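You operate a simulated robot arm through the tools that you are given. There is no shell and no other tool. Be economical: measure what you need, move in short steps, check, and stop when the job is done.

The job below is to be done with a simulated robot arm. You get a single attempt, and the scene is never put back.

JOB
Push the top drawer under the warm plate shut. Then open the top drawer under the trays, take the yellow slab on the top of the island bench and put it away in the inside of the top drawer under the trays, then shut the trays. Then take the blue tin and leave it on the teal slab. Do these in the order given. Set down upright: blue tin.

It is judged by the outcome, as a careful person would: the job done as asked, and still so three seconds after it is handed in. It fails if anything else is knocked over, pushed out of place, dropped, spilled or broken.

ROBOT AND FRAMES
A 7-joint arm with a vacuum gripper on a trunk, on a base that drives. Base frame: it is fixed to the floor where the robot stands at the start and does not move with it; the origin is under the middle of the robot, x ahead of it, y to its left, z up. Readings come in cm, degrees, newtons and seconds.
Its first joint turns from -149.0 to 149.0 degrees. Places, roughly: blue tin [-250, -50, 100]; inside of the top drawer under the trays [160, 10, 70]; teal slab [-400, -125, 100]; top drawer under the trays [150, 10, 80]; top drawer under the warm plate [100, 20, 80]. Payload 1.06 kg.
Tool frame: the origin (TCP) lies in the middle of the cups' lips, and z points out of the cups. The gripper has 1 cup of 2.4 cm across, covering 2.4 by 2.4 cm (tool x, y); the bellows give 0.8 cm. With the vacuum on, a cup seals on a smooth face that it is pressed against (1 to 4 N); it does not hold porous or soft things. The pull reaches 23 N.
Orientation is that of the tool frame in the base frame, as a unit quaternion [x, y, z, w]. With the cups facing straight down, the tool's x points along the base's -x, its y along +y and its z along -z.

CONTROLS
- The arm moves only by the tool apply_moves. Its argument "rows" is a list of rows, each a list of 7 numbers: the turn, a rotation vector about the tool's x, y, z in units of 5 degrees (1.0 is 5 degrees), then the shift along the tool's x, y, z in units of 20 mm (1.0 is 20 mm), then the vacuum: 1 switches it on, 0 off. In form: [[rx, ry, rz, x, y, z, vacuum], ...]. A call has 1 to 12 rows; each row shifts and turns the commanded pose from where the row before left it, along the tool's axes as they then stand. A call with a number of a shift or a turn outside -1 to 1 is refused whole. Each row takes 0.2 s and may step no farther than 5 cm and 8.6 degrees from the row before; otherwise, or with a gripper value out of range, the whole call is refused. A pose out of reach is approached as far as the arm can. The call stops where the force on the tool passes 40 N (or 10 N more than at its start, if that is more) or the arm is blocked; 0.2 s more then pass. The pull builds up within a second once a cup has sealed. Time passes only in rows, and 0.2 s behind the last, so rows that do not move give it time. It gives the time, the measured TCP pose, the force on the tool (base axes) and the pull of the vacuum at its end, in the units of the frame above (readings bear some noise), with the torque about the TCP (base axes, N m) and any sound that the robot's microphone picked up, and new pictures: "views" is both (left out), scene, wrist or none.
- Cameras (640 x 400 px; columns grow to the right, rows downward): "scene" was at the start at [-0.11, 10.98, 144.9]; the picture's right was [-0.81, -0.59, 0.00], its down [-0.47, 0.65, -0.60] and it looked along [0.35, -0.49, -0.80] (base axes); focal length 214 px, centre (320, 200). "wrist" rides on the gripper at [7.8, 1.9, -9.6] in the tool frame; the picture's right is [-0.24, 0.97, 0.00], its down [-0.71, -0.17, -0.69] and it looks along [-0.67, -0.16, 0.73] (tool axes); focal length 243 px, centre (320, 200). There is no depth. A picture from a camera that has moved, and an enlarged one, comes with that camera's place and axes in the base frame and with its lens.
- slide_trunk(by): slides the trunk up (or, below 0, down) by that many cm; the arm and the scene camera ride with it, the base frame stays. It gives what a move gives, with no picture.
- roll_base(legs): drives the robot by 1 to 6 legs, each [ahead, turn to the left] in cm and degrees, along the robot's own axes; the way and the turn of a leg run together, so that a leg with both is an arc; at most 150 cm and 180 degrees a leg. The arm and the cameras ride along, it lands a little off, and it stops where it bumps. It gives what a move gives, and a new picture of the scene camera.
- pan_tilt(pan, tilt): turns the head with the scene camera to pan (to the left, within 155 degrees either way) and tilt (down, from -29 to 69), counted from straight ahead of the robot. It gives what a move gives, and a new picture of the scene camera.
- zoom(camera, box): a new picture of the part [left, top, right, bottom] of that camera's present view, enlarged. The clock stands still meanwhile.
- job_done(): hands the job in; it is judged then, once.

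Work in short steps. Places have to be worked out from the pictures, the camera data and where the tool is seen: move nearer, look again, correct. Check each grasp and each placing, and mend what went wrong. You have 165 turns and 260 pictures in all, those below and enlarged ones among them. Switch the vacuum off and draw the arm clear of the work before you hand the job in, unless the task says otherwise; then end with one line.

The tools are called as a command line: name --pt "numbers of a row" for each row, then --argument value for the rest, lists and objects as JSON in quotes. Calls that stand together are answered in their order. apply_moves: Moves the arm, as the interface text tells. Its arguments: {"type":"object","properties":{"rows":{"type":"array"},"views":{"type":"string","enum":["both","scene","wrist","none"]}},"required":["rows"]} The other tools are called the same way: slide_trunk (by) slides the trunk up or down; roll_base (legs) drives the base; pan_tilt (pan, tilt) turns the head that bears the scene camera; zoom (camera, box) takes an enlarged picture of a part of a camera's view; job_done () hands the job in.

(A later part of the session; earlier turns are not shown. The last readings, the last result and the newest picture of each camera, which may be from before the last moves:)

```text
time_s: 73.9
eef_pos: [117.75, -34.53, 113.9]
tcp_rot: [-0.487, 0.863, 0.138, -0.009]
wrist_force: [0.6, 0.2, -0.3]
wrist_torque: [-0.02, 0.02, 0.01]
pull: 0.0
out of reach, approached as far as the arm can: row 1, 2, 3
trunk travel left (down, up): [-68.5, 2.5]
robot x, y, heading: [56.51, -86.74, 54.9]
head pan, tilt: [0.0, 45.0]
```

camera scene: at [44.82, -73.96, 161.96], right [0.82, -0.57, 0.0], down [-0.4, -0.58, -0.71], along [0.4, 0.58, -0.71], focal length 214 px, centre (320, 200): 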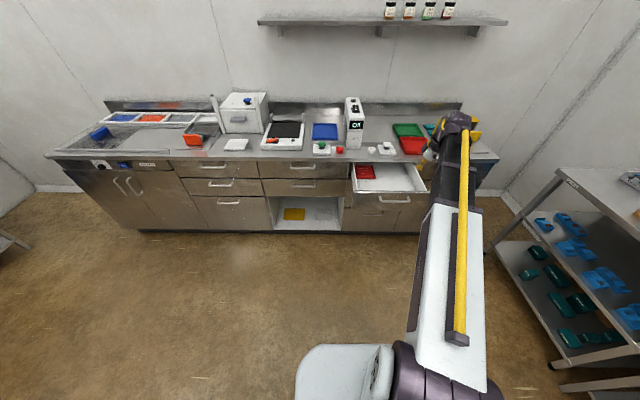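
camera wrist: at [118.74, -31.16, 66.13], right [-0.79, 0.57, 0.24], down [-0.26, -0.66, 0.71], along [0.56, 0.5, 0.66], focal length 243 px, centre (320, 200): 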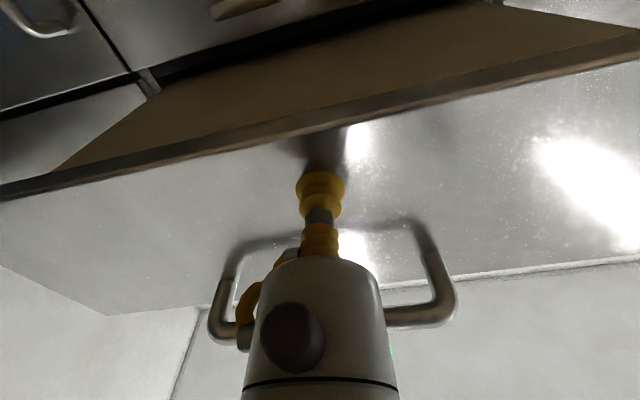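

A wrist joint limit is in the way. Move the tool left (toward the robot's centreline) first and then try righting it.

apply_moves --pt "0 0 0 0 1 -0.2 0" --pt "0 0 0 0 1 -0.2 0" --pt "0 0 0 0 1 -0.2 0" --pt "0 0 0 0 1 -0.2 0" --pt "0 0 0 0 1 -0.2 0" --pt "0 0 0 0 1 -0.2 0" --pt "0.8 0.38 0 0 1 0 0" --pt "0.8 0.38 0 0 1 0 0" --pt "0.8 0.38 0 0 1 0 0" --pt "0.46 0.22 0 0 1 0 0" --views "scene"

```text
time_s: 76.1
eef_pos: [102.5, -26.64, 121.59]
tcp_rot: [-0.499, 0.856, 0.124, -0.05]
wrist_force: [-0.2, -0.6, -0.7]
wrist_torque: [0.0, 0.01, -0.02]
pull: 0.0
out of reach, approached as far as the arm can: row 7, 8, 9, 10
trunk travel left (down, up): [-68.5, 2.5]
robot x, y, heading: [56.98, -86.77, 55.3]
head pan, tilt: [0.0, 45.0]
camera scene: at [44.8, -73.95, 161.96], right [0.82, -0.57, 0.0], down [-0.4, -0.58, -0.71], along [0.4, 0.58, -0.71], focal length 214 px, centre (320, 200)
```

scene: 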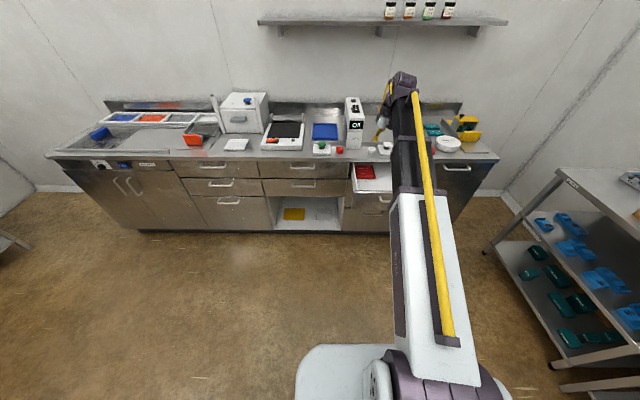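

Undo: rotate back toward horizontal here near the centreline, then come down again along the original way.

apply_moves --pt "0 -1 0 0 0 0 0" --pt "0 -1 0 0 0 0 0" --pt "0 -1 0 0 0 0 0" --pt "0 -1 0 0 0 0 0" --pt "0 -1 0 0 0 0 0" --pt "0 -1 0 0 0 0 0" --pt "0 -1 0 0 0 0 0" --pt "0 -1 0 0 0 0 0" --pt "0 -1 0 0 0 0 0" --views "scene"

```text
time_s: 78.1
eef_pos: [102.93, -26.88, 121.46]
tcp_rot: [-0.417, 0.813, 0.287, 0.289]
wrist_force: [-0.4, 0.4, 0.7]
wrist_torque: [0.0, 0.02, -0.05]
pull: 0.1
out of reach, approached as far as the arm can: row 1
trunk travel left (down, up): [-68.5, 2.5]
robot x, y, heading: [56.9, -86.93, 55.1]
head pan, tilt: [0.0, 45.0]
camera scene: at [44.81, -73.96, 161.96], right [0.82, -0.57, 0.0], down [-0.4, -0.58, -0.71], along [0.4, 0.58, -0.71], focal length 214 px, centre (320, 200)
```

scene: 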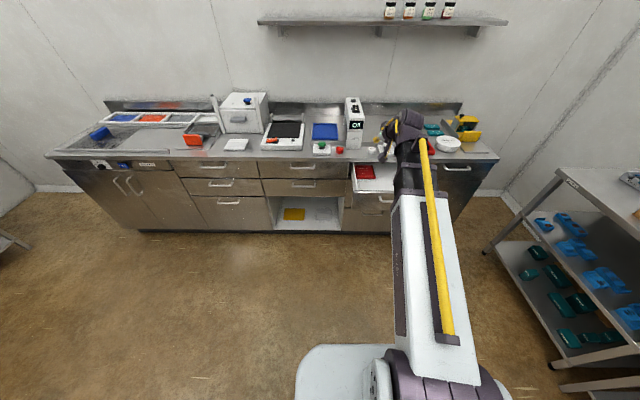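

Fix the sideways tilt at this half-way pitch, where the arm has freedom.

apply_moves --pt "0.84 0.07 -0.39 0 0 0 0" --pt "0.84 0.07 -0.39 0 0 0 0" --pt "0.84 0.07 -0.39 0 0 0 0" --pt "0 0 0 0 0 0 0" --views "none"

```text
time_s: 79.1
eef_pos: [103.35, -27.23, 121.51]
tcp_rot: [-0.422, 0.815, 0.255, 0.305]
wrist_force: [0.2, 0.4, -1.1]
wrist_torque: [-0.01, -0.03, 0.0]
pull: 0.1
out of reach, approached as far as the arm can: row 1, 2, 3
trunk travel left (down, up): [-68.5, 2.5]
robot x, y, heading: [56.65, -86.49, 55.2]
head pan, tilt: [0.0, 45.0]
```

Still limited; go fully horizontal, where the pose was good before.

apply_moves --pt "0 -1 0 0 0 0 0" --pt "0 -1 0 0 0 0 0" --pt "0 -1 0 0 0 0 0" --pt "0 -1 0 0 0 0 0" --pt "0 -1 0 0 0 0 0" --pt "0 -1 0 0 0 0 0" --pt "0 -1 0 0 0 0 0" --pt "0 -1 0 0 0 0 0" --pt "0 -1 0 0 0 0 0" --views "scene"

```text
time_s: 81.1
eef_pos: [103.35, -27.18, 121.36]
tcp_rot: [-0.292, 0.636, 0.396, 0.594]
wrist_force: [-0.2, -0.1, 0.2]
wrist_torque: [0.01, -0.04, -0.01]
pull: 0.1
trunk travel left (down, up): [-68.5, 2.5]
robot x, y, heading: [56.64, -86.76, 54.8]
head pan, tilt: [0.0, 45.0]
camera scene: at [44.82, -73.95, 161.96], right [0.82, -0.57, 0.0], down [-0.4, -0.58, -0.71], along [0.4, 0.58, -0.71], focal length 214 px, centre (320, 200)
```

scene: 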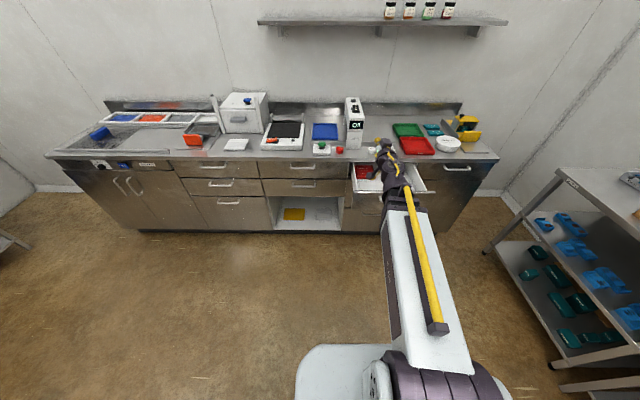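

Level the roll here (about 10° off), then rotate down in steps.

apply_moves --pt "0.35 0.09 -0.9 0 0 0 0" --pt "0.35 0.09 -0.9 0 0 0 0" --pt "0 0 0 0 0 0 0" --views "none"

apply_moves --pt "0 1 0 0 0 0 0" --pt "0 1 0 0 0 0 0" --pt "0 1 0 0 0 0 0" --pt "0 1 0 0 0 0 0" --pt "0 1 0 0 0 0 0" --pt "0 1 0 0 0 0 0" --views "none"

```text
time_s: 81.9
eef_pos: [103.45, -27.12, 121.43]
tcp_rot: [-0.326, 0.628, 0.327, 0.627]
wrist_force: [-0.2, -0.3, -1.0]
wrist_torque: [0.0, -0.01, -0.02]
pull: 0.1
trunk travel left (down, up): [-68.5, 2.5]
robot x, y, heading: [56.45, -86.55, 55.2]
head pan, tilt: [0.0, 45.0]
```

```text
time_s: 83.3
eef_pos: [107.51, -30.73, 120.01]
tcp_rot: [-0.404, 0.764, 0.242, 0.44]
wrist_force: [-0.3, 0.3, -0.6]
wrist_torque: [0.02, 0.0, 0.01]
pull: 0.1
out of reach, approached as far as the arm can: row 3, 4, 5, 6
trunk travel left (down, up): [-68.5, 2.5]
robot x, y, heading: [56.91, -87.04, 55.2]
head pan, tilt: [0.0, 45.0]
```

It gets freer toward the right, so move right while pitching down further.

apply_moves --pt "0 0 0 0 -1 0 0" --pt "0 0 0 0 -1 0 0" --pt "0 0 0 0 -1 0 0" --pt "0 0 0 0 -1 0 0" --pt "0 0 0 0 -1 0 0" --pt "0 0 0 0 -1 0 0" --pt "0 0 0 0 -1 0 0" --pt "0 0 0 0 -1 0 0" --pt "0 0 0 0 -1 0 0" --pt "0 0 0 0 -1 0 0" --views "none"

apply_moves --pt "0 1 0 0 0 0 0" --pt "0 1 0 0 0 0 0" --pt "0 1 0 0 0 0 0" --pt "0 1 0 0 0 0 0" --pt "0 1 0 0 0 0 0" --pt "0 1 0 0 0 0 0" --views "scene"

```text
time_s: 85.5
eef_pos: [124.03, -42.24, 120.07]
tcp_rot: [-0.4, 0.769, 0.232, 0.442]
wrist_force: [-0.1, -1.0, -0.3]
wrist_torque: [-0.01, -0.03, -0.01]
pull: 0.1
trunk travel left (down, up): [-68.5, 2.5]
robot x, y, heading: [56.83, -86.77, 55.1]
head pan, tilt: [0.0, 45.0]
```

```text
time_s: 86.9
eef_pos: [124.36, -43.09, 119.88]
tcp_rot: [-0.449, 0.853, 0.138, 0.228]
wrist_force: [-0.5, 0.1, -0.2]
wrist_torque: [0.05, -0.02, 0.0]
pull: 0.0
out of reach, approached as far as the arm can: row 6
trunk travel left (down, up): [-68.5, 2.5]
robot x, y, heading: [56.92, -86.15, 55.2]
head pan, tilt: [0.0, 45.0]
camera scene: at [44.83, -73.95, 161.96], right [0.82, -0.57, 0.0], down [-0.4, -0.58, -0.71], along [0.4, 0.58, -0.71], focal length 214 px, centre (320, 200)
```

scene: 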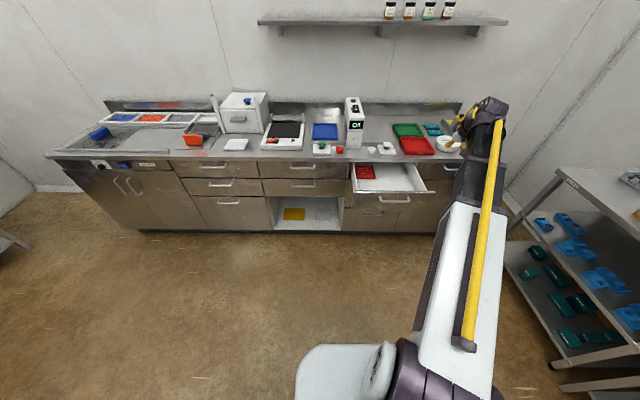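

Nearly down (30° off). Yaw the tool to the left while continuing to pitch.

apply_moves --pt "0 0 -1 0 0 0 0" --pt "0 0 -1 0 0 0 0" --pt "0 0 -1 0 0 0 0" --pt "0 0 -1 0 0 0 0" --pt "0 0 -1 0 0 0 0" --pt "0 0 -1 0 0 0 0" --views "none"

```text
time_s: 88.3
eef_pos: [126.31, -46.52, 119.41]
tcp_rot: [-0.654, 0.709, 0.064, 0.255]
wrist_force: [-0.8, 0.0, 0.3]
wrist_torque: [0.0, 0.02, 0.03]
pull: 0.0
out of reach, approached as far as the arm can: row 1, 2, 3, 4, 5, 6
trunk travel left (down, up): [-68.5, 2.5]
robot x, y, heading: [56.75, -86.53, 55.2]
head pan, tilt: [0.0, 45.0]
```

Wrong direction (drifting); yaw the other way instead.

apply_moves --pt "0 0 1 0 0 0 0" --pt "0 0 1 0 0 0 0" --pt "0 0 1 0 0 0 0" --pt "0 0 1 0 0 0 0" --pt "0 0 1 0 0 0 0" --pt "0 0 1 0 0 0 0" --pt "0 0 1 0 0 0 0" --pt "0 0 1 0 0 0 0" --pt "0 0 1 0 0 0 0" --pt "0 0 1 0 0 0 0" --views "none"

apply_moves --pt "0 1 0 0 0 0 0" --pt "0 1 0 0 0 0 0" --pt "0 1 0 0 0 0 0" --views "none"

```text
time_s: 90.5
eef_pos: [126.63, -47.31, 119.33]
tcp_rot: [-0.291, 0.92, 0.165, 0.203]
wrist_force: [-0.4, -0.1, -0.2]
wrist_torque: [0.0, 0.01, 0.01]
pull: 0.0
out of reach, approached as far as the arm can: row 1, 2
trunk travel left (down, up): [-68.5, 2.5]
robot x, y, heading: [56.91, -86.71, 55.0]
head pan, tilt: [0.0, 45.0]
```

```text
time_s: 91.3
eef_pos: [127.43, -49.03, 119.22]
tcp_rot: [-0.311, 0.936, 0.146, 0.079]
wrist_force: [-1.1, 0.1, 0.0]
wrist_torque: [-0.02, 0.02, 0.0]
pull: 0.1
out of reach, approached as far as the arm can: row 1, 2, 3
trunk travel left (down, up): [-68.5, 2.5]
robot x, y, heading: [56.48, -86.77, 55.2]
head pan, tilt: [0.0, 45.0]
```

This looks like a wrist-roll branch problem: I must pass through horizontal on the left side, as on the way in. Pitch back up to horizontal.

apply_moves --pt "0 -1 0 0 0 0 0" --pt "0 -1 0 0 0 0 0" --pt "0 -1 0 0 0 0 0" --pt "0 -1 0 0 0 0 0" --pt "0 -1 0 0 0 0 0" --pt "0 -1 0 0 0 0 0" --pt "0 -1 0 0 0 0 0" --pt "0 -1 0 0 0 0 0" --pt "0 -1 0 0 0 0 0" --pt "0 -1 0 0 0 0 0" --pt "0 -1 0 0 0 0 0" --pt "0 -1 0 0 0 0 0" --views "none"

```text
time_s: 93.9
eef_pos: [127.33, -48.93, 119.27]
tcp_rot: [-0.195, 0.77, 0.282, 0.537]
wrist_force: [1.1, -0.7, -0.6]
wrist_torque: [0.01, 0.01, 0.02]
pull: 0.1
trunk travel left (down, up): [-68.5, 2.5]
robot x, y, heading: [55.98, -86.58, 55.2]
head pan, tilt: [0.0, 45.0]
```

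Level out the orientation to horizontal facing the counter.

apply_moves --pt "-0.74 -0.68 -0.75 0 0 0 0" --pt "-0.74 -0.68 -0.75 0 0 0 0" --pt "-0.74 -0.68 -0.75 0 0 0 0" --pt "-0.74 -0.68 -0.75 0 0 0 0" --pt "0 0 0 0 1 0 0" --pt "0 0 0 0 1 0 0" --pt "0 0 0 0 1 0 0" --pt "0 0 0 0 1 0 0" --pt "0 0 0 0 1 0 0" --pt "0 0 0 0 1 0 0" --pt "0 0 0 0 1 0 0" --pt "0 0 0 0 1 0 0" --views "none"

apply_moves --pt "0 0 0 0 1 0 0" --pt "0 0 0 0 1 0 0" --pt "0 0 0 0 1 0 0" --pt "0 0 0 0 1 0 0" --pt "0 0 0 0 1 0 0" --pt "0 0 0 0 1 0 0" --pt "0 0 0 0 1 0 0" --pt "0 0 0 0 1 0 0" --pt "0 0 0 0 1 0 0" --pt "0 0 0 0 1 0 0" --pt "0 0 0 0 1 0 0" --pt "0 0 0 0 1 0 0" --views "scene"

```text
time_s: 96.5
eef_pos: [114.1, -39.76, 119.32]
tcp_rot: [-0.326, 0.628, 0.327, 0.627]
wrist_force: [0.5, 1.0, -0.8]
wrist_torque: [-0.02, -0.02, 0.0]
pull: 0.0
trunk travel left (down, up): [-68.5, 2.5]
robot x, y, heading: [56.92, -86.92, 55.3]
head pan, tilt: [0.0, 45.0]
```

```text
time_s: 99.1
eef_pos: [97.75, -26.21, 119.8]
tcp_rot: [-0.326, 0.623, 0.33, 0.63]
wrist_force: [0.6, 0.7, -0.4]
wrist_torque: [0.05, 0.01, -0.01]
pull: 0.1
out of reach, approached as far as the arm can: row 5, 6, 7, 9, 11, 12
trunk travel left (down, up): [-68.5, 2.5]
robot x, y, heading: [56.71, -86.68, 54.9]
head pan, tilt: [0.0, 45.0]
camera scene: at [44.81, -73.95, 161.96], right [0.82, -0.57, 0.0], down [-0.4, -0.58, -0.71], along [0.4, 0.58, -0.71], focal length 214 px, centre (320, 200)
```

scene: 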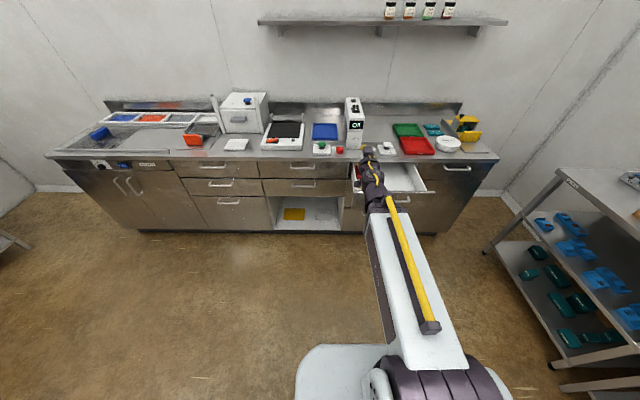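

Now extend forward 8 cm and go further left.

apply_moves --pt "0 0 0 0 0 1 0" --pt "0 0 0 0 0 1 0" --pt "0 0 0 0 0 1 0" --pt "0 0 0 0 0 1 0" --pt "0 0 0 0 1 0 0" --pt "0 0 0 0 1 0 0" --pt "0 0 0 0 1 0 0" --pt "0 0 0 0 1 0 0" --pt "0 0 0 0 1 0 0" --views "none"

apply_moves --pt "0 1 0 0 0 0 0" --pt "0 1 0 0 0 0 0" --pt "0 1 0 0 0 0 0" --pt "0 1 0 0 0 0 0" --pt "0 1 0 0 0 0 0" --pt "0 1 0 0 0 0 0" --pt "0 1 0 0 0 0 0" --pt "0 1 0 0 0 0 0" --pt "0 1 0 0 0 0 0" --views "scene"

```text
time_s: 101.1
eef_pos: [93.5, -14.66, 119.65]
tcp_rot: [-0.327, 0.627, 0.328, 0.626]
wrist_force: [0.4, -0.3, 0.0]
wrist_torque: [0.04, 0.03, 0.0]
pull: 0.1
out of reach, approached as far as the arm can: row 1
trunk travel left (down, up): [-68.5, 2.5]
robot x, y, heading: [56.57, -86.9, 55.0]
head pan, tilt: [0.0, 45.0]
```

```text
time_s: 103.1
eef_pos: [93.6, -14.6, 119.6]
tcp_rot: [-0.428, 0.82, 0.178, 0.337]
wrist_force: [-0.2, 0.6, 0.1]
wrist_torque: [-0.03, 0.01, 0.0]
pull: 0.0
trunk travel left (down, up): [-68.5, 2.5]
robot x, y, heading: [56.48, -86.47, 55.1]
head pan, tilt: [0.0, 45.0]
camera scene: at [44.82, -73.94, 161.96], right [0.82, -0.57, 0.0], down [-0.4, -0.58, -0.71], along [0.4, 0.58, -0.71], focal length 214 px, centre (320, 200)
```

scene: 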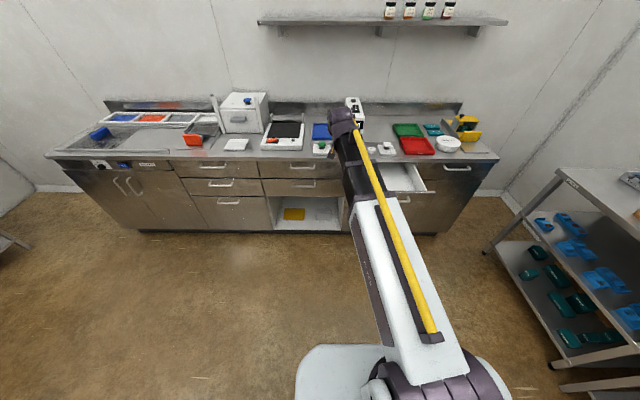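

That works. Finish pitching straight down, and look at the open drawer in the meantime.

apply_moves --pt "0 1 0 0 0 0 0" --pt "0 1 0 0 0 0 0" --pt "0 1 0 0 0 0 0" --pt "0 1 0 0 0 0 0" --pt "0 1 0 0 0 0 0" --pt "0 1 0 0 0 0 0" --pt "0 1 0 0 0 0 0" --pt "0 1 0 0 0 0 0" --pt "0 1 0 0 0 0 0" --views "none"

zoom --camera "scene" --box '[320, 90, 480, 220]'

```text
time_s: 105.1
eef_pos: [93.6, -14.69, 119.66]
tcp_rot: [-0.463, 0.886, 0.0, -0.002]
wrist_force: [-0.2, 0.0, 0.5]
wrist_torque: [0.01, 0.02, 0.0]
pull: 0.0
trunk travel left (down, up): [-68.5, 2.5]
robot x, y, heading: [56.88, -86.78, 55.2]
head pan, tilt: [0.0, 45.0]
```

```text
3.08 times, centred on (400, 155) of scene
camera zoom: at [44.82, -73.94, 161.96], right [0.82, -0.57, 0.0], down [-0.4, -0.58, -0.71], along [0.4, 0.58, -0.71], focal length 660 px, centre (74, 338)
```

zoom: 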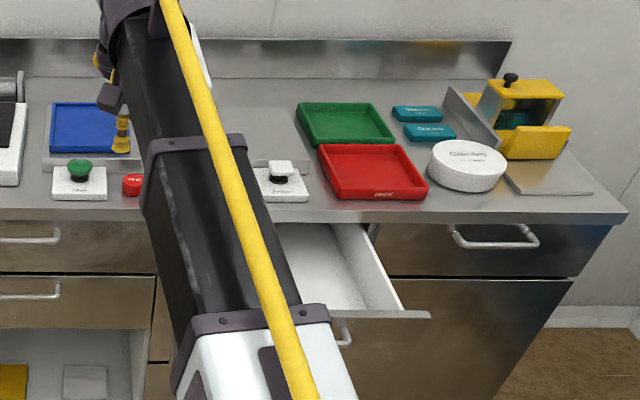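

Tool is straight down. Drive to face the island near the yellow slab.

roll_base --legs '[[0, 67.5], [89, 0], [0, 112.5]]'

pan_tilt --pan 0 --tilt 50

```text
time_s: 117.6
eef_pos: [-27.36, -84.95, 119.6]
tcp_rot: [0.88, 0.475, 0.002, 0.001]
wrist_force: [0.7, 0.1, -0.4]
wrist_torque: [0.0, 0.0, 0.01]
pull: 0.1
trunk travel left (down, up): [-68.5, 2.5]
robot x, y, heading: [7.38, -11.53, -123.5]
head pan, tilt: [0.0, 45.0]
camera scene: at [19.66, -24.21, 161.96], right [-0.84, 0.55, 0.0], down [0.39, 0.59, -0.71], along [-0.39, -0.59, -0.71], focal length 214 px, centre (320, 200)
```

scene: 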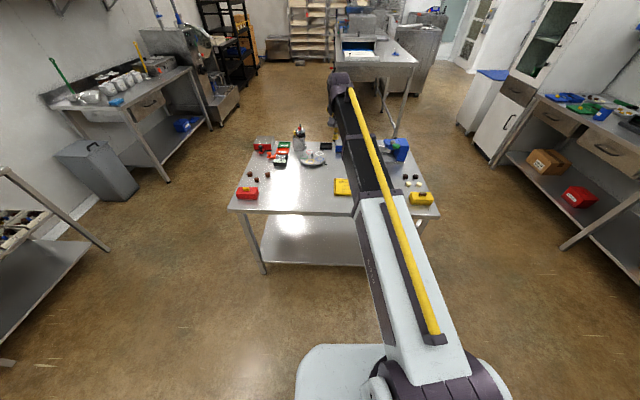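

```text
time_s: 118.2
eef_pos: [-27.39, -84.99, 119.66]
tcp_rot: [0.88, 0.475, 0.001, 0.0]
wrist_force: [-0.1, 0.1, -0.3]
wrist_torque: [0.0, 0.02, 0.01]
pull: 0.0
trunk travel left (down, up): [-68.5, 2.5]
robot x, y, heading: [7.41, -12.03, -123.1]
head pan, tilt: [0.0, 50.0]
camera scene: at [19.88, -23.84, 161.27], right [-0.84, 0.55, 0.0], down [0.42, 0.64, -0.64], along [-0.35, -0.54, -0.77], focal length 214 px, centre (320, 200)
```

scene: 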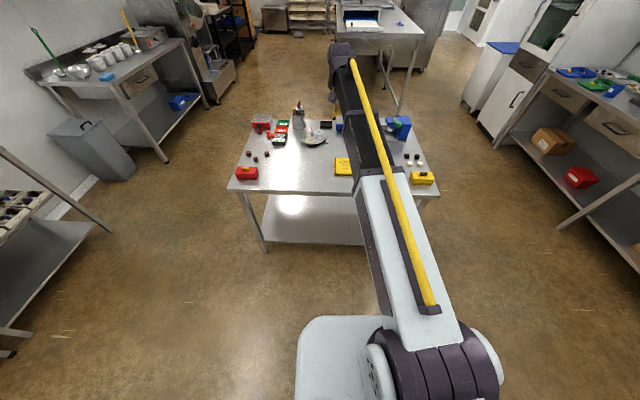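

The slab is partly behind the arm; check the wrist camera.

apply_moves --pt "0 0 0 0 0 0 0" --views "wrist"

zoom --camera "scene" --box '[220, 90, 450, 234]'

```text
time_s: 118.6
eef_pos: [-27.36, -84.95, 119.77]
tcp_rot: [0.879, 0.477, 0.001, 0.001]
wrist_force: [-0.9, -0.3, -0.5]
wrist_torque: [-0.02, -0.01, -0.02]
pull: 0.1
trunk travel left (down, up): [-68.5, 2.5]
robot x, y, heading: [7.47, -11.84, -123.4]
head pan, tilt: [0.0, 50.0]
camera wrist: at [-21.58, -79.46, 129.22], right [0.68, -0.73, 0.0], down [-0.53, -0.5, 0.68], along [-0.5, -0.47, -0.73], focal length 243 px, centre (320, 200)
```

wrist: 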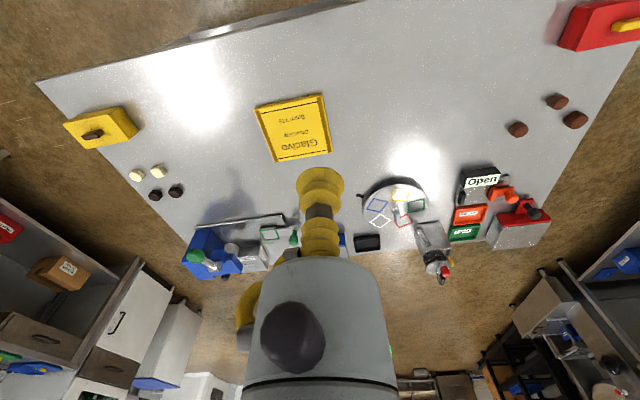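

```text
2.78 times, centred on (335, 162) of scene
camera zoom: at [19.88, -23.84, 161.27], right [-0.84, 0.55, 0.0], down [0.42, 0.64, -0.64], along [-0.35, -0.54, -0.77], focal length 596 px, centre (278, 306)
```

zoom: 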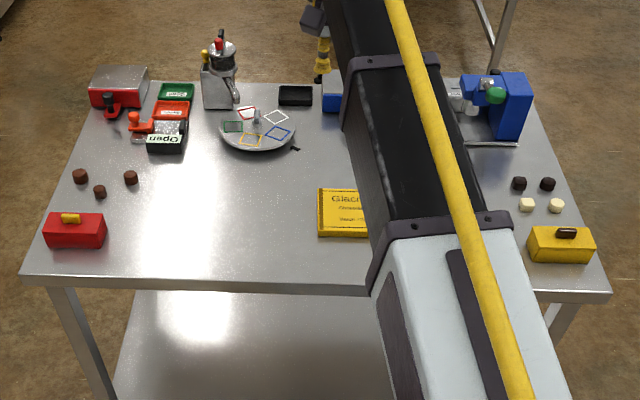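

Triangulating gives the slab at about [-43.3,-92.5], top near z≈80. Drive forward 15 cm and move the tool above it.

roll_base --legs '[[15, 0]]'

```text
time_s: 120.0
eef_pos: [-35.82, -97.4, 119.66]
tcp_rot: [0.88, 0.475, 0.002, 0.001]
wrist_force: [-0.2, -0.5, 0.4]
wrist_torque: [0.0, -0.01, 0.02]
pull: 0.1
trunk travel left (down, up): [-68.5, 2.5]
robot x, y, heading: [-0.6, -24.46, -123.5]
head pan, tilt: [0.0, 50.0]
camera scene: at [11.56, -36.51, 161.27], right [-0.84, 0.55, 0.0], down [0.42, 0.64, -0.64], along [-0.35, -0.54, -0.77], focal length 214 px, centre (320, 200)
```

scene: 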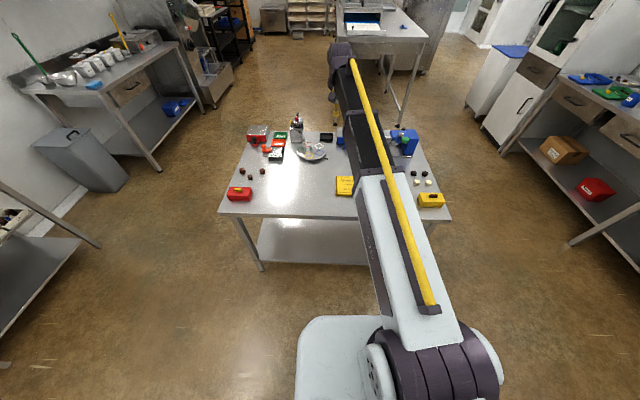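

Shift 9 cm sideways over the slab and lower partway.

apply_moves --pt "0 0 0 0 -0.9 0 0" --pt "0 0 0 0 -0.9 0 0" --pt "0 0 0 0 -0.9 0 0" --pt "0 0 0 0 -0.9 0 0" --pt "0 0 0 0 -0.9 0 0" --pt "0 0 0 0 0 1 0" --pt "0 0 0 0 0 1 0" --pt "0 0 0 0 0 1 0" --pt "0 0 0 0 0 1 0" --pt "0 0 0 0 0 1 0" --pt "0 0 0 0 0 1 0" --pt "0 0 0 0 0 1 0" --views "both"

```text
time_s: 122.6
eef_pos: [-43.41, -92.53, 105.5]
tcp_rot: [0.88, 0.475, 0.001, 0.0]
wrist_force: [0.3, 0.7, 0.6]
wrist_torque: [-0.02, -0.04, 0.0]
pull: 0.1
trunk travel left (down, up): [-68.5, 2.5]
robot x, y, heading: [-0.89, -24.3, -123.5]
head pan, tilt: [0.0, 50.0]
camera scene: at [11.58, -36.47, 161.27], right [-0.84, 0.55, 0.0], down [0.42, 0.64, -0.64], along [-0.35, -0.54, -0.77], focal length 214 px, centre (320, 200)
camera wrist: at [-37.52, -87.08, 115.15], right [0.68, -0.73, 0.0], down [-0.53, -0.5, 0.68], along [-0.5, -0.47, -0.73], focal length 243 px, centre (320, 200)
```

scene: 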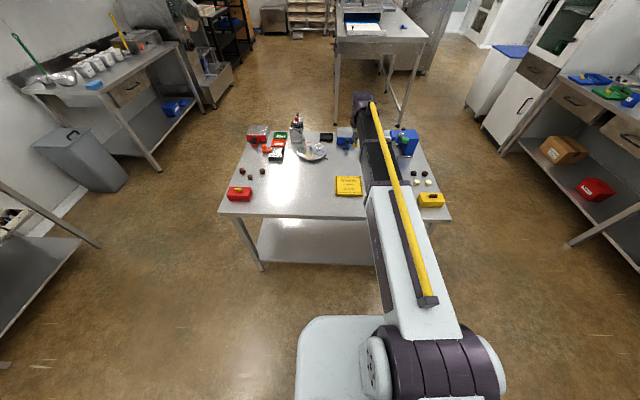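
wrist: 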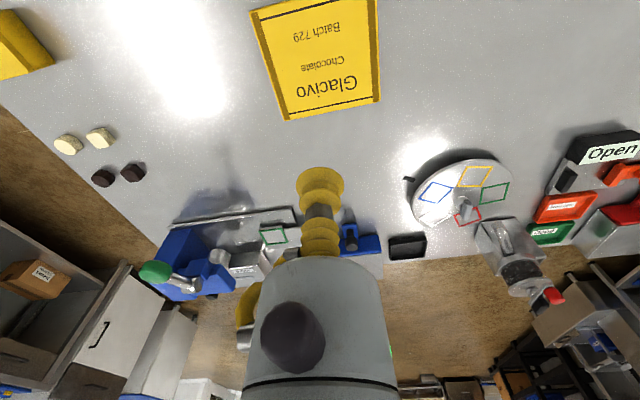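

Slab centre is directly below at z≈80. Descend most of the way.

apply_moves --pt "0 0 0 0 0 1 0" --pt "0 0 0 0 0 1 0" --pt "0 0 0 0 0 1 0" --pt "0 0 0 0 0 1 0" --pt "0 0 0 0 0 1 0" --pt "0 0 0 0 0 1 0" --pt "0 0 0 0 0 1 0" --pt "0 0 0 0 0 1 0" --pt "0 0 0 0 0 0.8 0" --pt "0 0 0 0 0 0.4 0" --views "wrist"

```text
time_s: 124.8
eef_pos: [-43.26, -92.43, 87.26]
tcp_rot: [0.88, 0.474, 0.002, 0.0]
wrist_force: [-0.1, 0.5, -0.4]
wrist_torque: [-0.02, 0.03, -0.01]
pull: 0.1
trunk travel left (down, up): [-68.5, 2.5]
robot x, y, heading: [-0.46, -24.49, -123.4]
head pan, tilt: [0.0, 50.0]
camera wrist: at [-37.37, -87.1, 96.82], right [0.68, -0.73, 0.0], down [-0.53, -0.5, 0.68], along [-0.5, -0.47, -0.73], focal length 243 px, centre (320, 200)
```

wrist: 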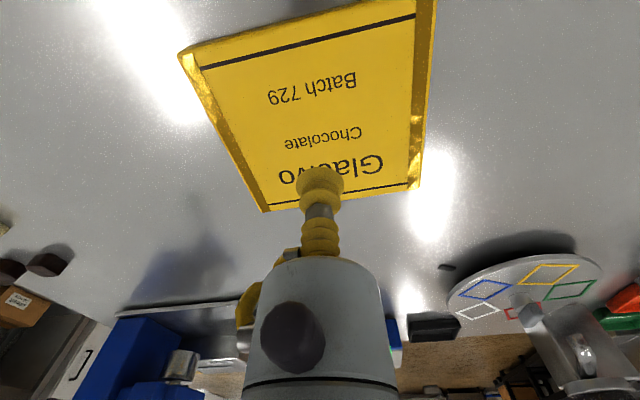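

Well centred. Lower with vacuum on, in small steps near contact.

apply_moves --pt "0 0 0 0 0 1 1" --pt "0 0 0 0 0 0.7 1" --pt "0 0 0 0 0 0.25 1" --pt "0 0 0 0 0 0.25 1" --pt "0 0 0 0 0 0.2 1" --pt "0 0 0 0 0 0.2 1" --views "none"

```text
time_s: 126.2
eef_pos: [-43.23, -92.5, 82.04]
tcp_rot: [0.88, 0.475, 0.0, 0.0]
wrist_force: [0.4, 0.2, -0.1]
wrist_torque: [0.03, -0.01, 0.01]
pull: 22.8
trunk travel left (down, up): [-68.5, 2.5]
robot x, y, heading: [-0.78, -24.25, -123.4]
head pan, tilt: [0.0, 50.0]
```

Sealed at z≈82. Lift it.

apply_moves --pt "0 0 0 0 0 -0.3 1" --pt "0 0 0 0 0 -0.5 1" --pt "0 0 0 0 0 -0.8 1" --pt "0 0 0 0 0 -1 1" --pt "0 0 0 0 0 -1 1" --pt "0 0 0 0 0 -1 1" --pt "0 0 0 0 0 -1 1" --pt "0 0 0 0 0 -1 1" --pt "0 0 0 0 0 -1 1" --pt "0 0 0 0 0 -1 1" --pt "0 0 0 0 0 -1 1" --pt "0 0 0 0 0 -1 1" --views "wrist"

```text
time_s: 128.8
eef_pos: [-43.2, -92.55, 103.29]
tcp_rot: [0.88, 0.474, 0.001, 0.001]
wrist_force: [-0.1, -0.9, -4.1]
wrist_torque: [0.04, -0.01, 0.01]
pull: 22.5
trunk travel left (down, up): [-68.5, 2.5]
robot x, y, heading: [-0.68, -24.71, -123.4]
head pan, tilt: [0.0, 50.0]
camera wrist: at [-37.43, -87.15, 112.82], right [0.68, -0.73, 0.0], down [-0.53, -0.5, 0.68], along [-0.5, -0.47, -0.73], focal length 243 px, centre (320, 200)
```

wrist: 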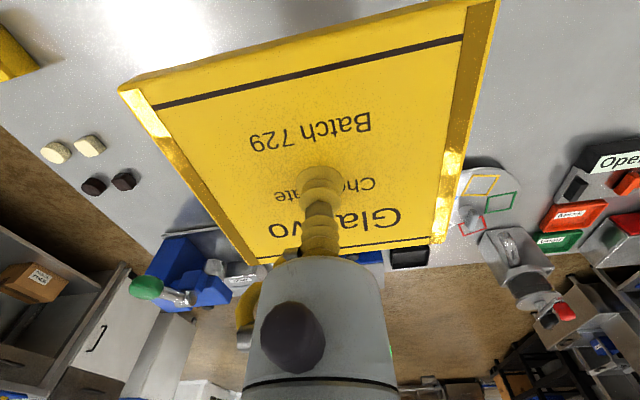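

Slab held (~0.4 kg). Raise it, then drive in reverse down the aisle and turn to face the trays drawer.

apply_moves --pt "0 0 0 0 0 -1 1" --pt "0 0 0 0 0 -1 1" --pt "0 0 0 0 0 -1 1" --pt "0 0 0 0 0 -1 1" --pt "0 0 0 0 0 -1 1" --pt "0 0 0 0 0 -1 1" --pt "0 0 0 0 0 -1 1" --pt "0 0 0 0 0 -1 1" --views "none"

roll_base --legs '[[0, -95.3], [-115, 0], [0, -86.3]]'

```text
time_s: 130.6
eef_pos: [-43.32, -92.36, 119.4]
tcp_rot: [0.88, 0.475, 0.001, 0.0]
wrist_force: [0.3, 0.2, -3.5]
wrist_torque: [0.03, -0.01, -0.01]
pull: 22.6
trunk travel left (down, up): [-68.5, 2.5]
robot x, y, heading: [-1.07, -24.39, -123.6]
head pan, tilt: [0.0, 50.0]
```

```text
time_s: 144.1
eef_pos: [132.31, -28.07, 119.24]
tcp_rot: [-0.469, 0.883, 0.0, -0.001]
wrist_force: [0.6, -0.4, -3.9]
wrist_torque: [-0.02, 0.01, 0.01]
pull: 23.3
trunk travel left (down, up): [-68.5, 2.5]
robot x, y, heading: [89.43, -95.76, 55.9]
head pan, tilt: [0.0, 50.0]
camera scene: at [76.89, -83.54, 161.27], right [0.83, -0.56, 0.0], down [-0.43, -0.64, -0.64], along [0.36, 0.53, -0.77], focal length 214 px, centre (320, 200)
```

scene: 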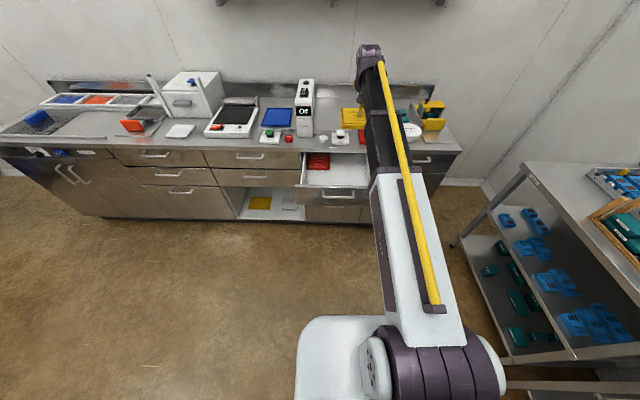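

Robot is at s≈128, d≈-27. Enlarge the drawer region to choose the placing spot.

zoom --camera "scene" --box '[280, 100, 440, 220]'

```text
3.33 times, centred on (360, 160) of scene
camera zoom: at [76.89, -83.54, 161.27], right [0.83, -0.56, 0.0], down [-0.43, -0.64, -0.64], along [0.36, 0.53, -0.77], focal length 715 px, centre (187, 333)
```

zoom: 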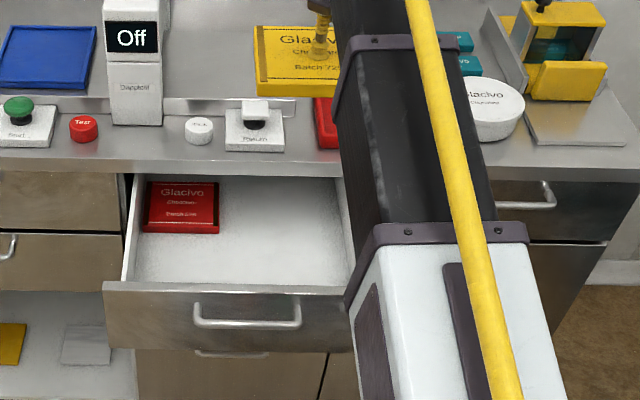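

Drawer interior spans s≈102–136, exposed d≈50–76, red box at back-left. I'll place the slab at s≈123.5, d≈63: shift over, then lower the trunk.

apply_moves --pt "0 0 0 -0.85 0.1 0 1" --pt "0 0 0 -0.85 0.1 0 1" --pt "0 0 0 -0.85 0.1 0 1" --pt "0 0 0 -0.85 0.1 0 1" --pt "0 0 0 -0.85 0 0 1" --pt "0 0 0 -0.85 0 0 1" --views "none"

slide_trunk --by -28

apply_moves --pt "0 0 0 0 0 0 1" --views "both"

```text
time_s: 145.5
eef_pos: [137.34, -19.2, 119.16]
tcp_rot: [-0.47, 0.883, 0.0, -0.001]
wrist_force: [-0.3, -0.3, -5.0]
wrist_torque: [-0.04, 0.02, 0.01]
pull: 23.1
trunk travel left (down, up): [-68.5, 2.5]
robot x, y, heading: [89.26, -95.57, 56.3]
head pan, tilt: [0.0, 50.0]
```

```text
time_s: 148.4
eef_pos: [137.33, -19.3, 91.18]
tcp_rot: [-0.469, 0.883, 0.001, -0.001]
wrist_force: [0.2, -1.1, -4.1]
wrist_torque: [-0.01, 0.01, -0.01]
pull: 22.8
trunk travel left (down, up): [-40.5, 30.5]
robot x, y, heading: [88.89, -95.63, 55.9]
head pan, tilt: [0.0, 50.0]
```

```text
time_s: 148.8
eef_pos: [137.24, -19.29, 91.3]
tcp_rot: [-0.47, 0.883, 0.0, -0.001]
wrist_force: [0.2, 0.6, -3.9]
wrist_torque: [0.01, -0.03, 0.03]
pull: 22.9
trunk travel left (down, up): [-40.5, 30.5]
robot x, y, heading: [89.21, -95.38, 56.1]
head pan, tilt: [0.0, 50.0]
camera scene: at [76.88, -83.53, 133.27], right [0.83, -0.56, 0.0], down [-0.43, -0.64, -0.64], along [0.36, 0.53, -0.77], focal length 214 px, centre (320, 200)
camera wrist: at [131.39, -24.73, 100.75], right [-0.67, 0.74, 0.0], down [0.54, 0.49, 0.68], along [0.5, 0.46, -0.73], focal length 243 px, centre (320, 200)
```

scene: 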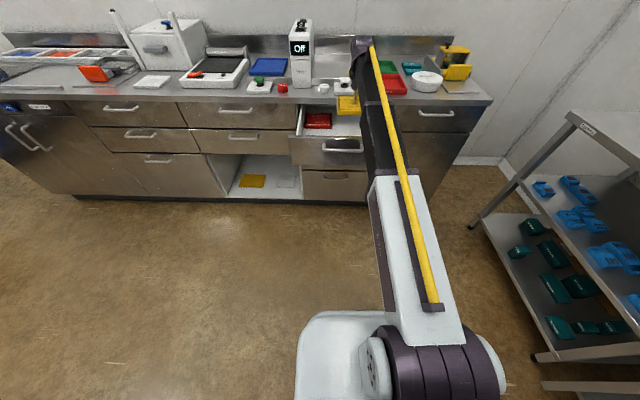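
wrist: 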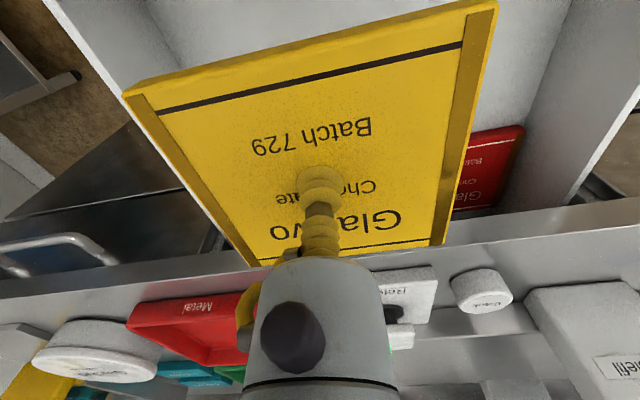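

Projection confirms ~4.5 cm clearance to the right wall. Lower into the drawer.

apply_moves --pt "0 0 0 0 0 1 1" --pt "0 0 0 0 0 1 1" --pt "0 0 0 0 0 1 1" --pt "0 0 0 0 0 1 1" --pt "0 0 0 0 0 1 1" --pt "0 0 0 0 0 0.7 1" --views "both"

```text
time_s: 150.2
eef_pos: [137.21, -19.25, 79.87]
tcp_rot: [-0.47, 0.883, 0.0, -0.001]
wrist_force: [0.2, -0.6, -3.2]
wrist_torque: [-0.01, -0.01, 0.01]
pull: 22.3
trunk travel left (down, up): [-40.5, 30.5]
robot x, y, heading: [89.6, -95.86, 55.9]
head pan, tilt: [0.0, 50.0]
camera scene: at [76.87, -83.53, 133.27], right [0.83, -0.56, 0.0], down [-0.43, -0.64, -0.64], along [0.36, 0.53, -0.77], focal length 214 px, centre (320, 200)
camera wrist: at [131.33, -24.77, 89.35], right [-0.67, 0.74, 0.0], down [0.54, 0.49, 0.68], along [0.5, 0.46, -0.73], focal length 243 px, centre (320, 200)
```

scene: 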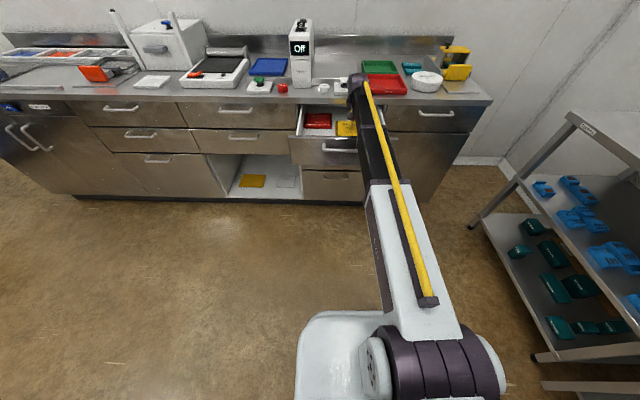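
wrist: 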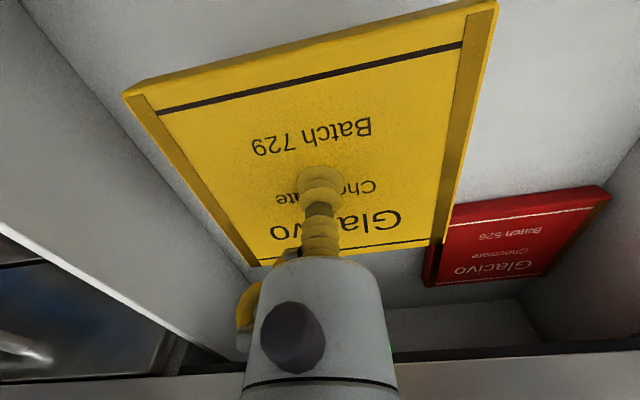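

Slab is inside the drawer walls, clear of the red box by ~3 cm. Lower slowly until it touches the floor.

apply_moves --pt "0 0 0 0 0 0.5 1" --pt "0 0 0 0 0 0.5 1" --pt "0 0 0 0 0 0.25 1" --pt "0 0 0 0 0 0.25 1" --pt "0 0 0 0 0 0.25 1" --views "wrist"

```text
time_s: 151.4
eef_pos: [137.23, -19.19, 76.31]
tcp_rot: [-0.47, 0.883, 0.0, -0.001]
wrist_force: [0.8, -0.5, -3.9]
wrist_torque: [0.0, -0.01, 0.02]
pull: 22.7
trunk travel left (down, up): [-40.5, 30.5]
robot x, y, heading: [88.93, -95.78, 55.8]
head pan, tilt: [0.0, 50.0]
camera wrist: at [131.29, -24.73, 85.8], right [-0.67, 0.74, 0.0], down [0.54, 0.49, 0.68], along [0.5, 0.46, -0.73], focal length 243 px, centre (320, 200)
```

wrist: 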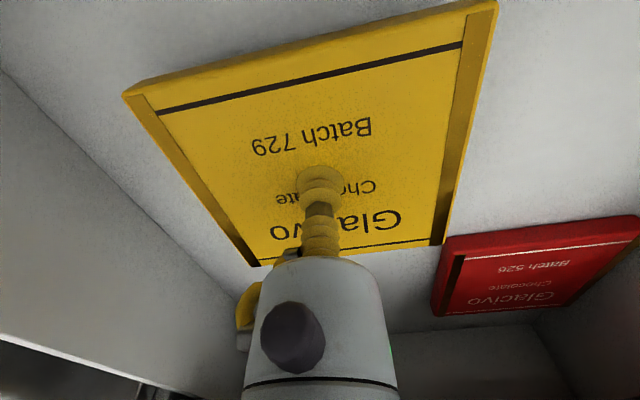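

Close to the floor now; continue in fine steps.

apply_moves --pt "0 0 0 0 0 0.2 1" --pt "0 0 0 0 0 0.2 1" --pt "0 0 0 0 0 0.2 1" --views "none"

apply_moves --pt "0 0 0 0 0 0.2 1" --pt "0 0 0 0 0 0.1 1" --views "wrist"

```text
time_s: 152.2
eef_pos: [137.27, -19.2, 75.13]
tcp_rot: [-0.47, 0.883, 0.0, -0.001]
wrist_force: [0.3, -0.1, -3.7]
wrist_torque: [0.01, -0.01, -0.03]
pull: 22.5
trunk travel left (down, up): [-40.5, 30.5]
robot x, y, heading: [89.17, -95.62, 56.1]
head pan, tilt: [0.0, 50.0]
```

```text
time_s: 152.8
eef_pos: [137.18, -19.22, 74.77]
tcp_rot: [-0.47, 0.883, 0.002, 0.001]
wrist_force: [1.7, 1.9, 14.2]
wrist_torque: [-0.01, -0.02, 0.03]
pull: 23.0
trunk travel left (down, up): [-40.5, 30.5]
robot x, y, heading: [88.77, -95.45, 56.0]
head pan, tilt: [0.0, 50.0]
camera wrist: at [131.27, -24.81, 84.31], right [-0.67, 0.74, 0.0], down [0.54, 0.49, 0.69], along [0.5, 0.46, -0.73], focal length 243 px, centre (320, 200)
```

wrist: 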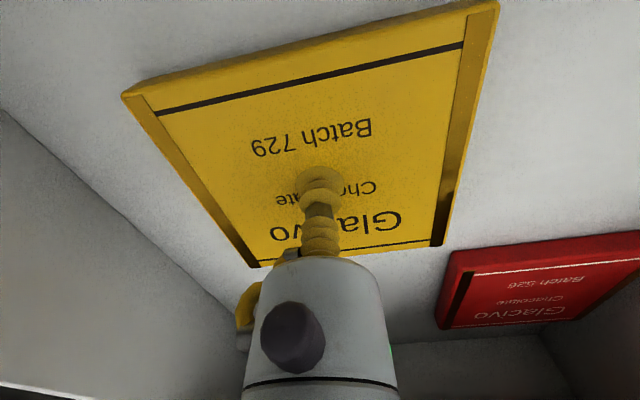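

Contact (14 N up). Release and rise.

apply_moves --pt "0 0 0 0 0 -0.15 0" --pt "0 0 0 0 0 0 0" --pt "0 0 0 0 0 0 0" --pt "0 0 0 0 0 0 0" --pt "0 0 0 0 0 0 0" --pt "0 0 0 0 0 -0.3 0" --pt "0 0 0 0 0 -0.5 0" --pt "0 0 0 0 0 -1 0" --pt "0 0 0 0 0 -1 0" --pt "0 0 0 0 0 -1 0" --pt "0 0 0 0 0 -1 0" --views "wrist"

```text
time_s: 155.2
eef_pos: [137.24, -19.11, 84.47]
tcp_rot: [-0.47, 0.883, 0.0, -0.001]
wrist_force: [-0.4, 0.6, -0.5]
wrist_torque: [-0.04, -0.03, -0.03]
pull: 0.0
trunk travel left (down, up): [-40.5, 30.5]
robot x, y, heading: [89.05, -95.41, 56.3]
head pan, tilt: [0.0, 50.0]
camera wrist: at [131.31, -24.69, 93.96], right [-0.67, 0.74, 0.0], down [0.54, 0.49, 0.68], along [0.5, 0.46, -0.73], focal length 243 px, centre (320, 200)
```

wrist: 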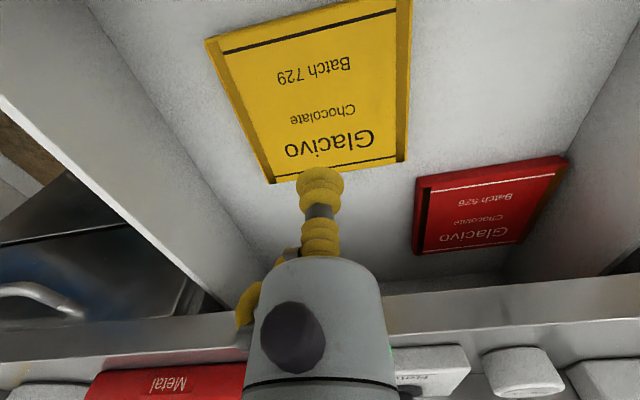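

The slab lies in the drawer. Raise the trunk, then turn the tool horizontal on the left side of the robot to push the drawer shut.

slide_trunk --by 28

apply_moves --pt "0 0 0 1 0.8 0 0" --pt "0 0 0 1 0.8 0 0" --pt "0 0 0 1 0.8 0 0" --pt "0 0 0 1 0.8 0 0" --pt "0 0 0 0.5 0.8 0 0" --views "none"

apply_moves --pt "0 -1 0 0 0 0 0" --pt "0 -1 0 0 0 0 0" --pt "0 -1 0 0 0 0 0" --pt "0 -1 0 0 0 0 0" --pt "0 -1 0 0 0 0 0" --pt "0 -1 0 0 0 0 0" --pt "0 -1 0 0 0 0 0" --pt "0 -1 0 0 0 0 0" --pt "0 -1 0 0 0 0 0" --views "none"

apply_moves --pt "0 -1 0 0 0 0 0" --pt "0 -1 0 0 0 0 0" --pt "0 -1 0 0 0 0 0" --pt "0 -1 0 0 0 0 0" --pt "0 -1 0 0 0 0 0" --pt "0 -1 0 0 0 0 0" --pt "0 -1 0 0 0 0 0" --pt "0 -1 0 0 0 0 0" --pt "0 -1 0 0 0 0 0" --views "scene"

```text
time_s: 158.0
eef_pos: [137.29, -19.09, 112.49]
tcp_rot: [-0.47, 0.883, 0.0, -0.001]
wrist_force: [0.3, 0.2, 0.1]
wrist_torque: [0.02, 0.05, -0.02]
pull: 0.1
trunk travel left (down, up): [-68.5, 2.5]
robot x, y, heading: [89.46, -95.69, 55.7]
head pan, tilt: [0.0, 50.0]
```

```text
time_s: 159.2
eef_pos: [125.49, -22.31, 112.52]
tcp_rot: [-0.47, 0.883, 0.001, -0.001]
wrist_force: [0.0, -0.1, 0.0]
wrist_torque: [0.01, -0.03, 0.0]
pull: 0.1
trunk travel left (down, up): [-68.5, 2.5]
robot x, y, heading: [89.39, -95.65, 56.1]
head pan, tilt: [0.0, 50.0]
```

```text
time_s: 161.2
eef_pos: [125.48, -22.16, 112.42]
tcp_rot: [-0.433, 0.816, 0.181, 0.338]
wrist_force: [-0.3, 0.8, -0.4]
wrist_torque: [0.03, -0.03, -0.02]
pull: 0.0
trunk travel left (down, up): [-68.5, 2.5]
robot x, y, heading: [89.2, -95.58, 55.9]
head pan, tilt: [0.0, 50.0]
```

```text
time_s: 163.2
eef_pos: [125.53, -22.08, 112.41]
tcp_rot: [-0.327, 0.63, 0.337, 0.619]
wrist_force: [-0.3, 0.0, -0.6]
wrist_torque: [0.0, -0.02, -0.04]
pull: 0.0
trunk travel left (down, up): [-68.5, 2.5]
robot x, y, heading: [89.09, -96.1, 56.1]
head pan, tilt: [0.0, 50.0]
camera scene: at [76.85, -83.55, 161.27], right [0.83, -0.56, 0.0], down [-0.43, -0.64, -0.64], along [0.36, 0.53, -0.77], focal length 214 px, centre (320, 200)
```

scene: 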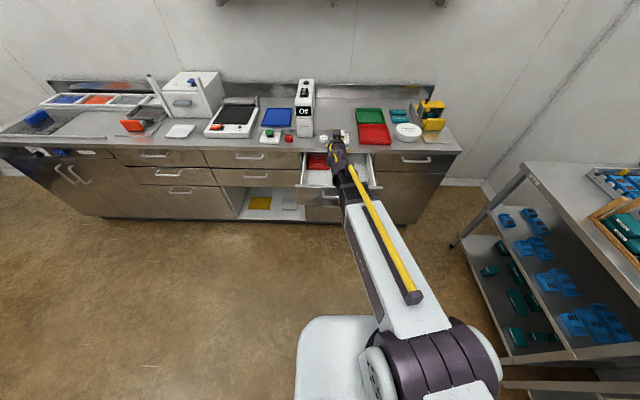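

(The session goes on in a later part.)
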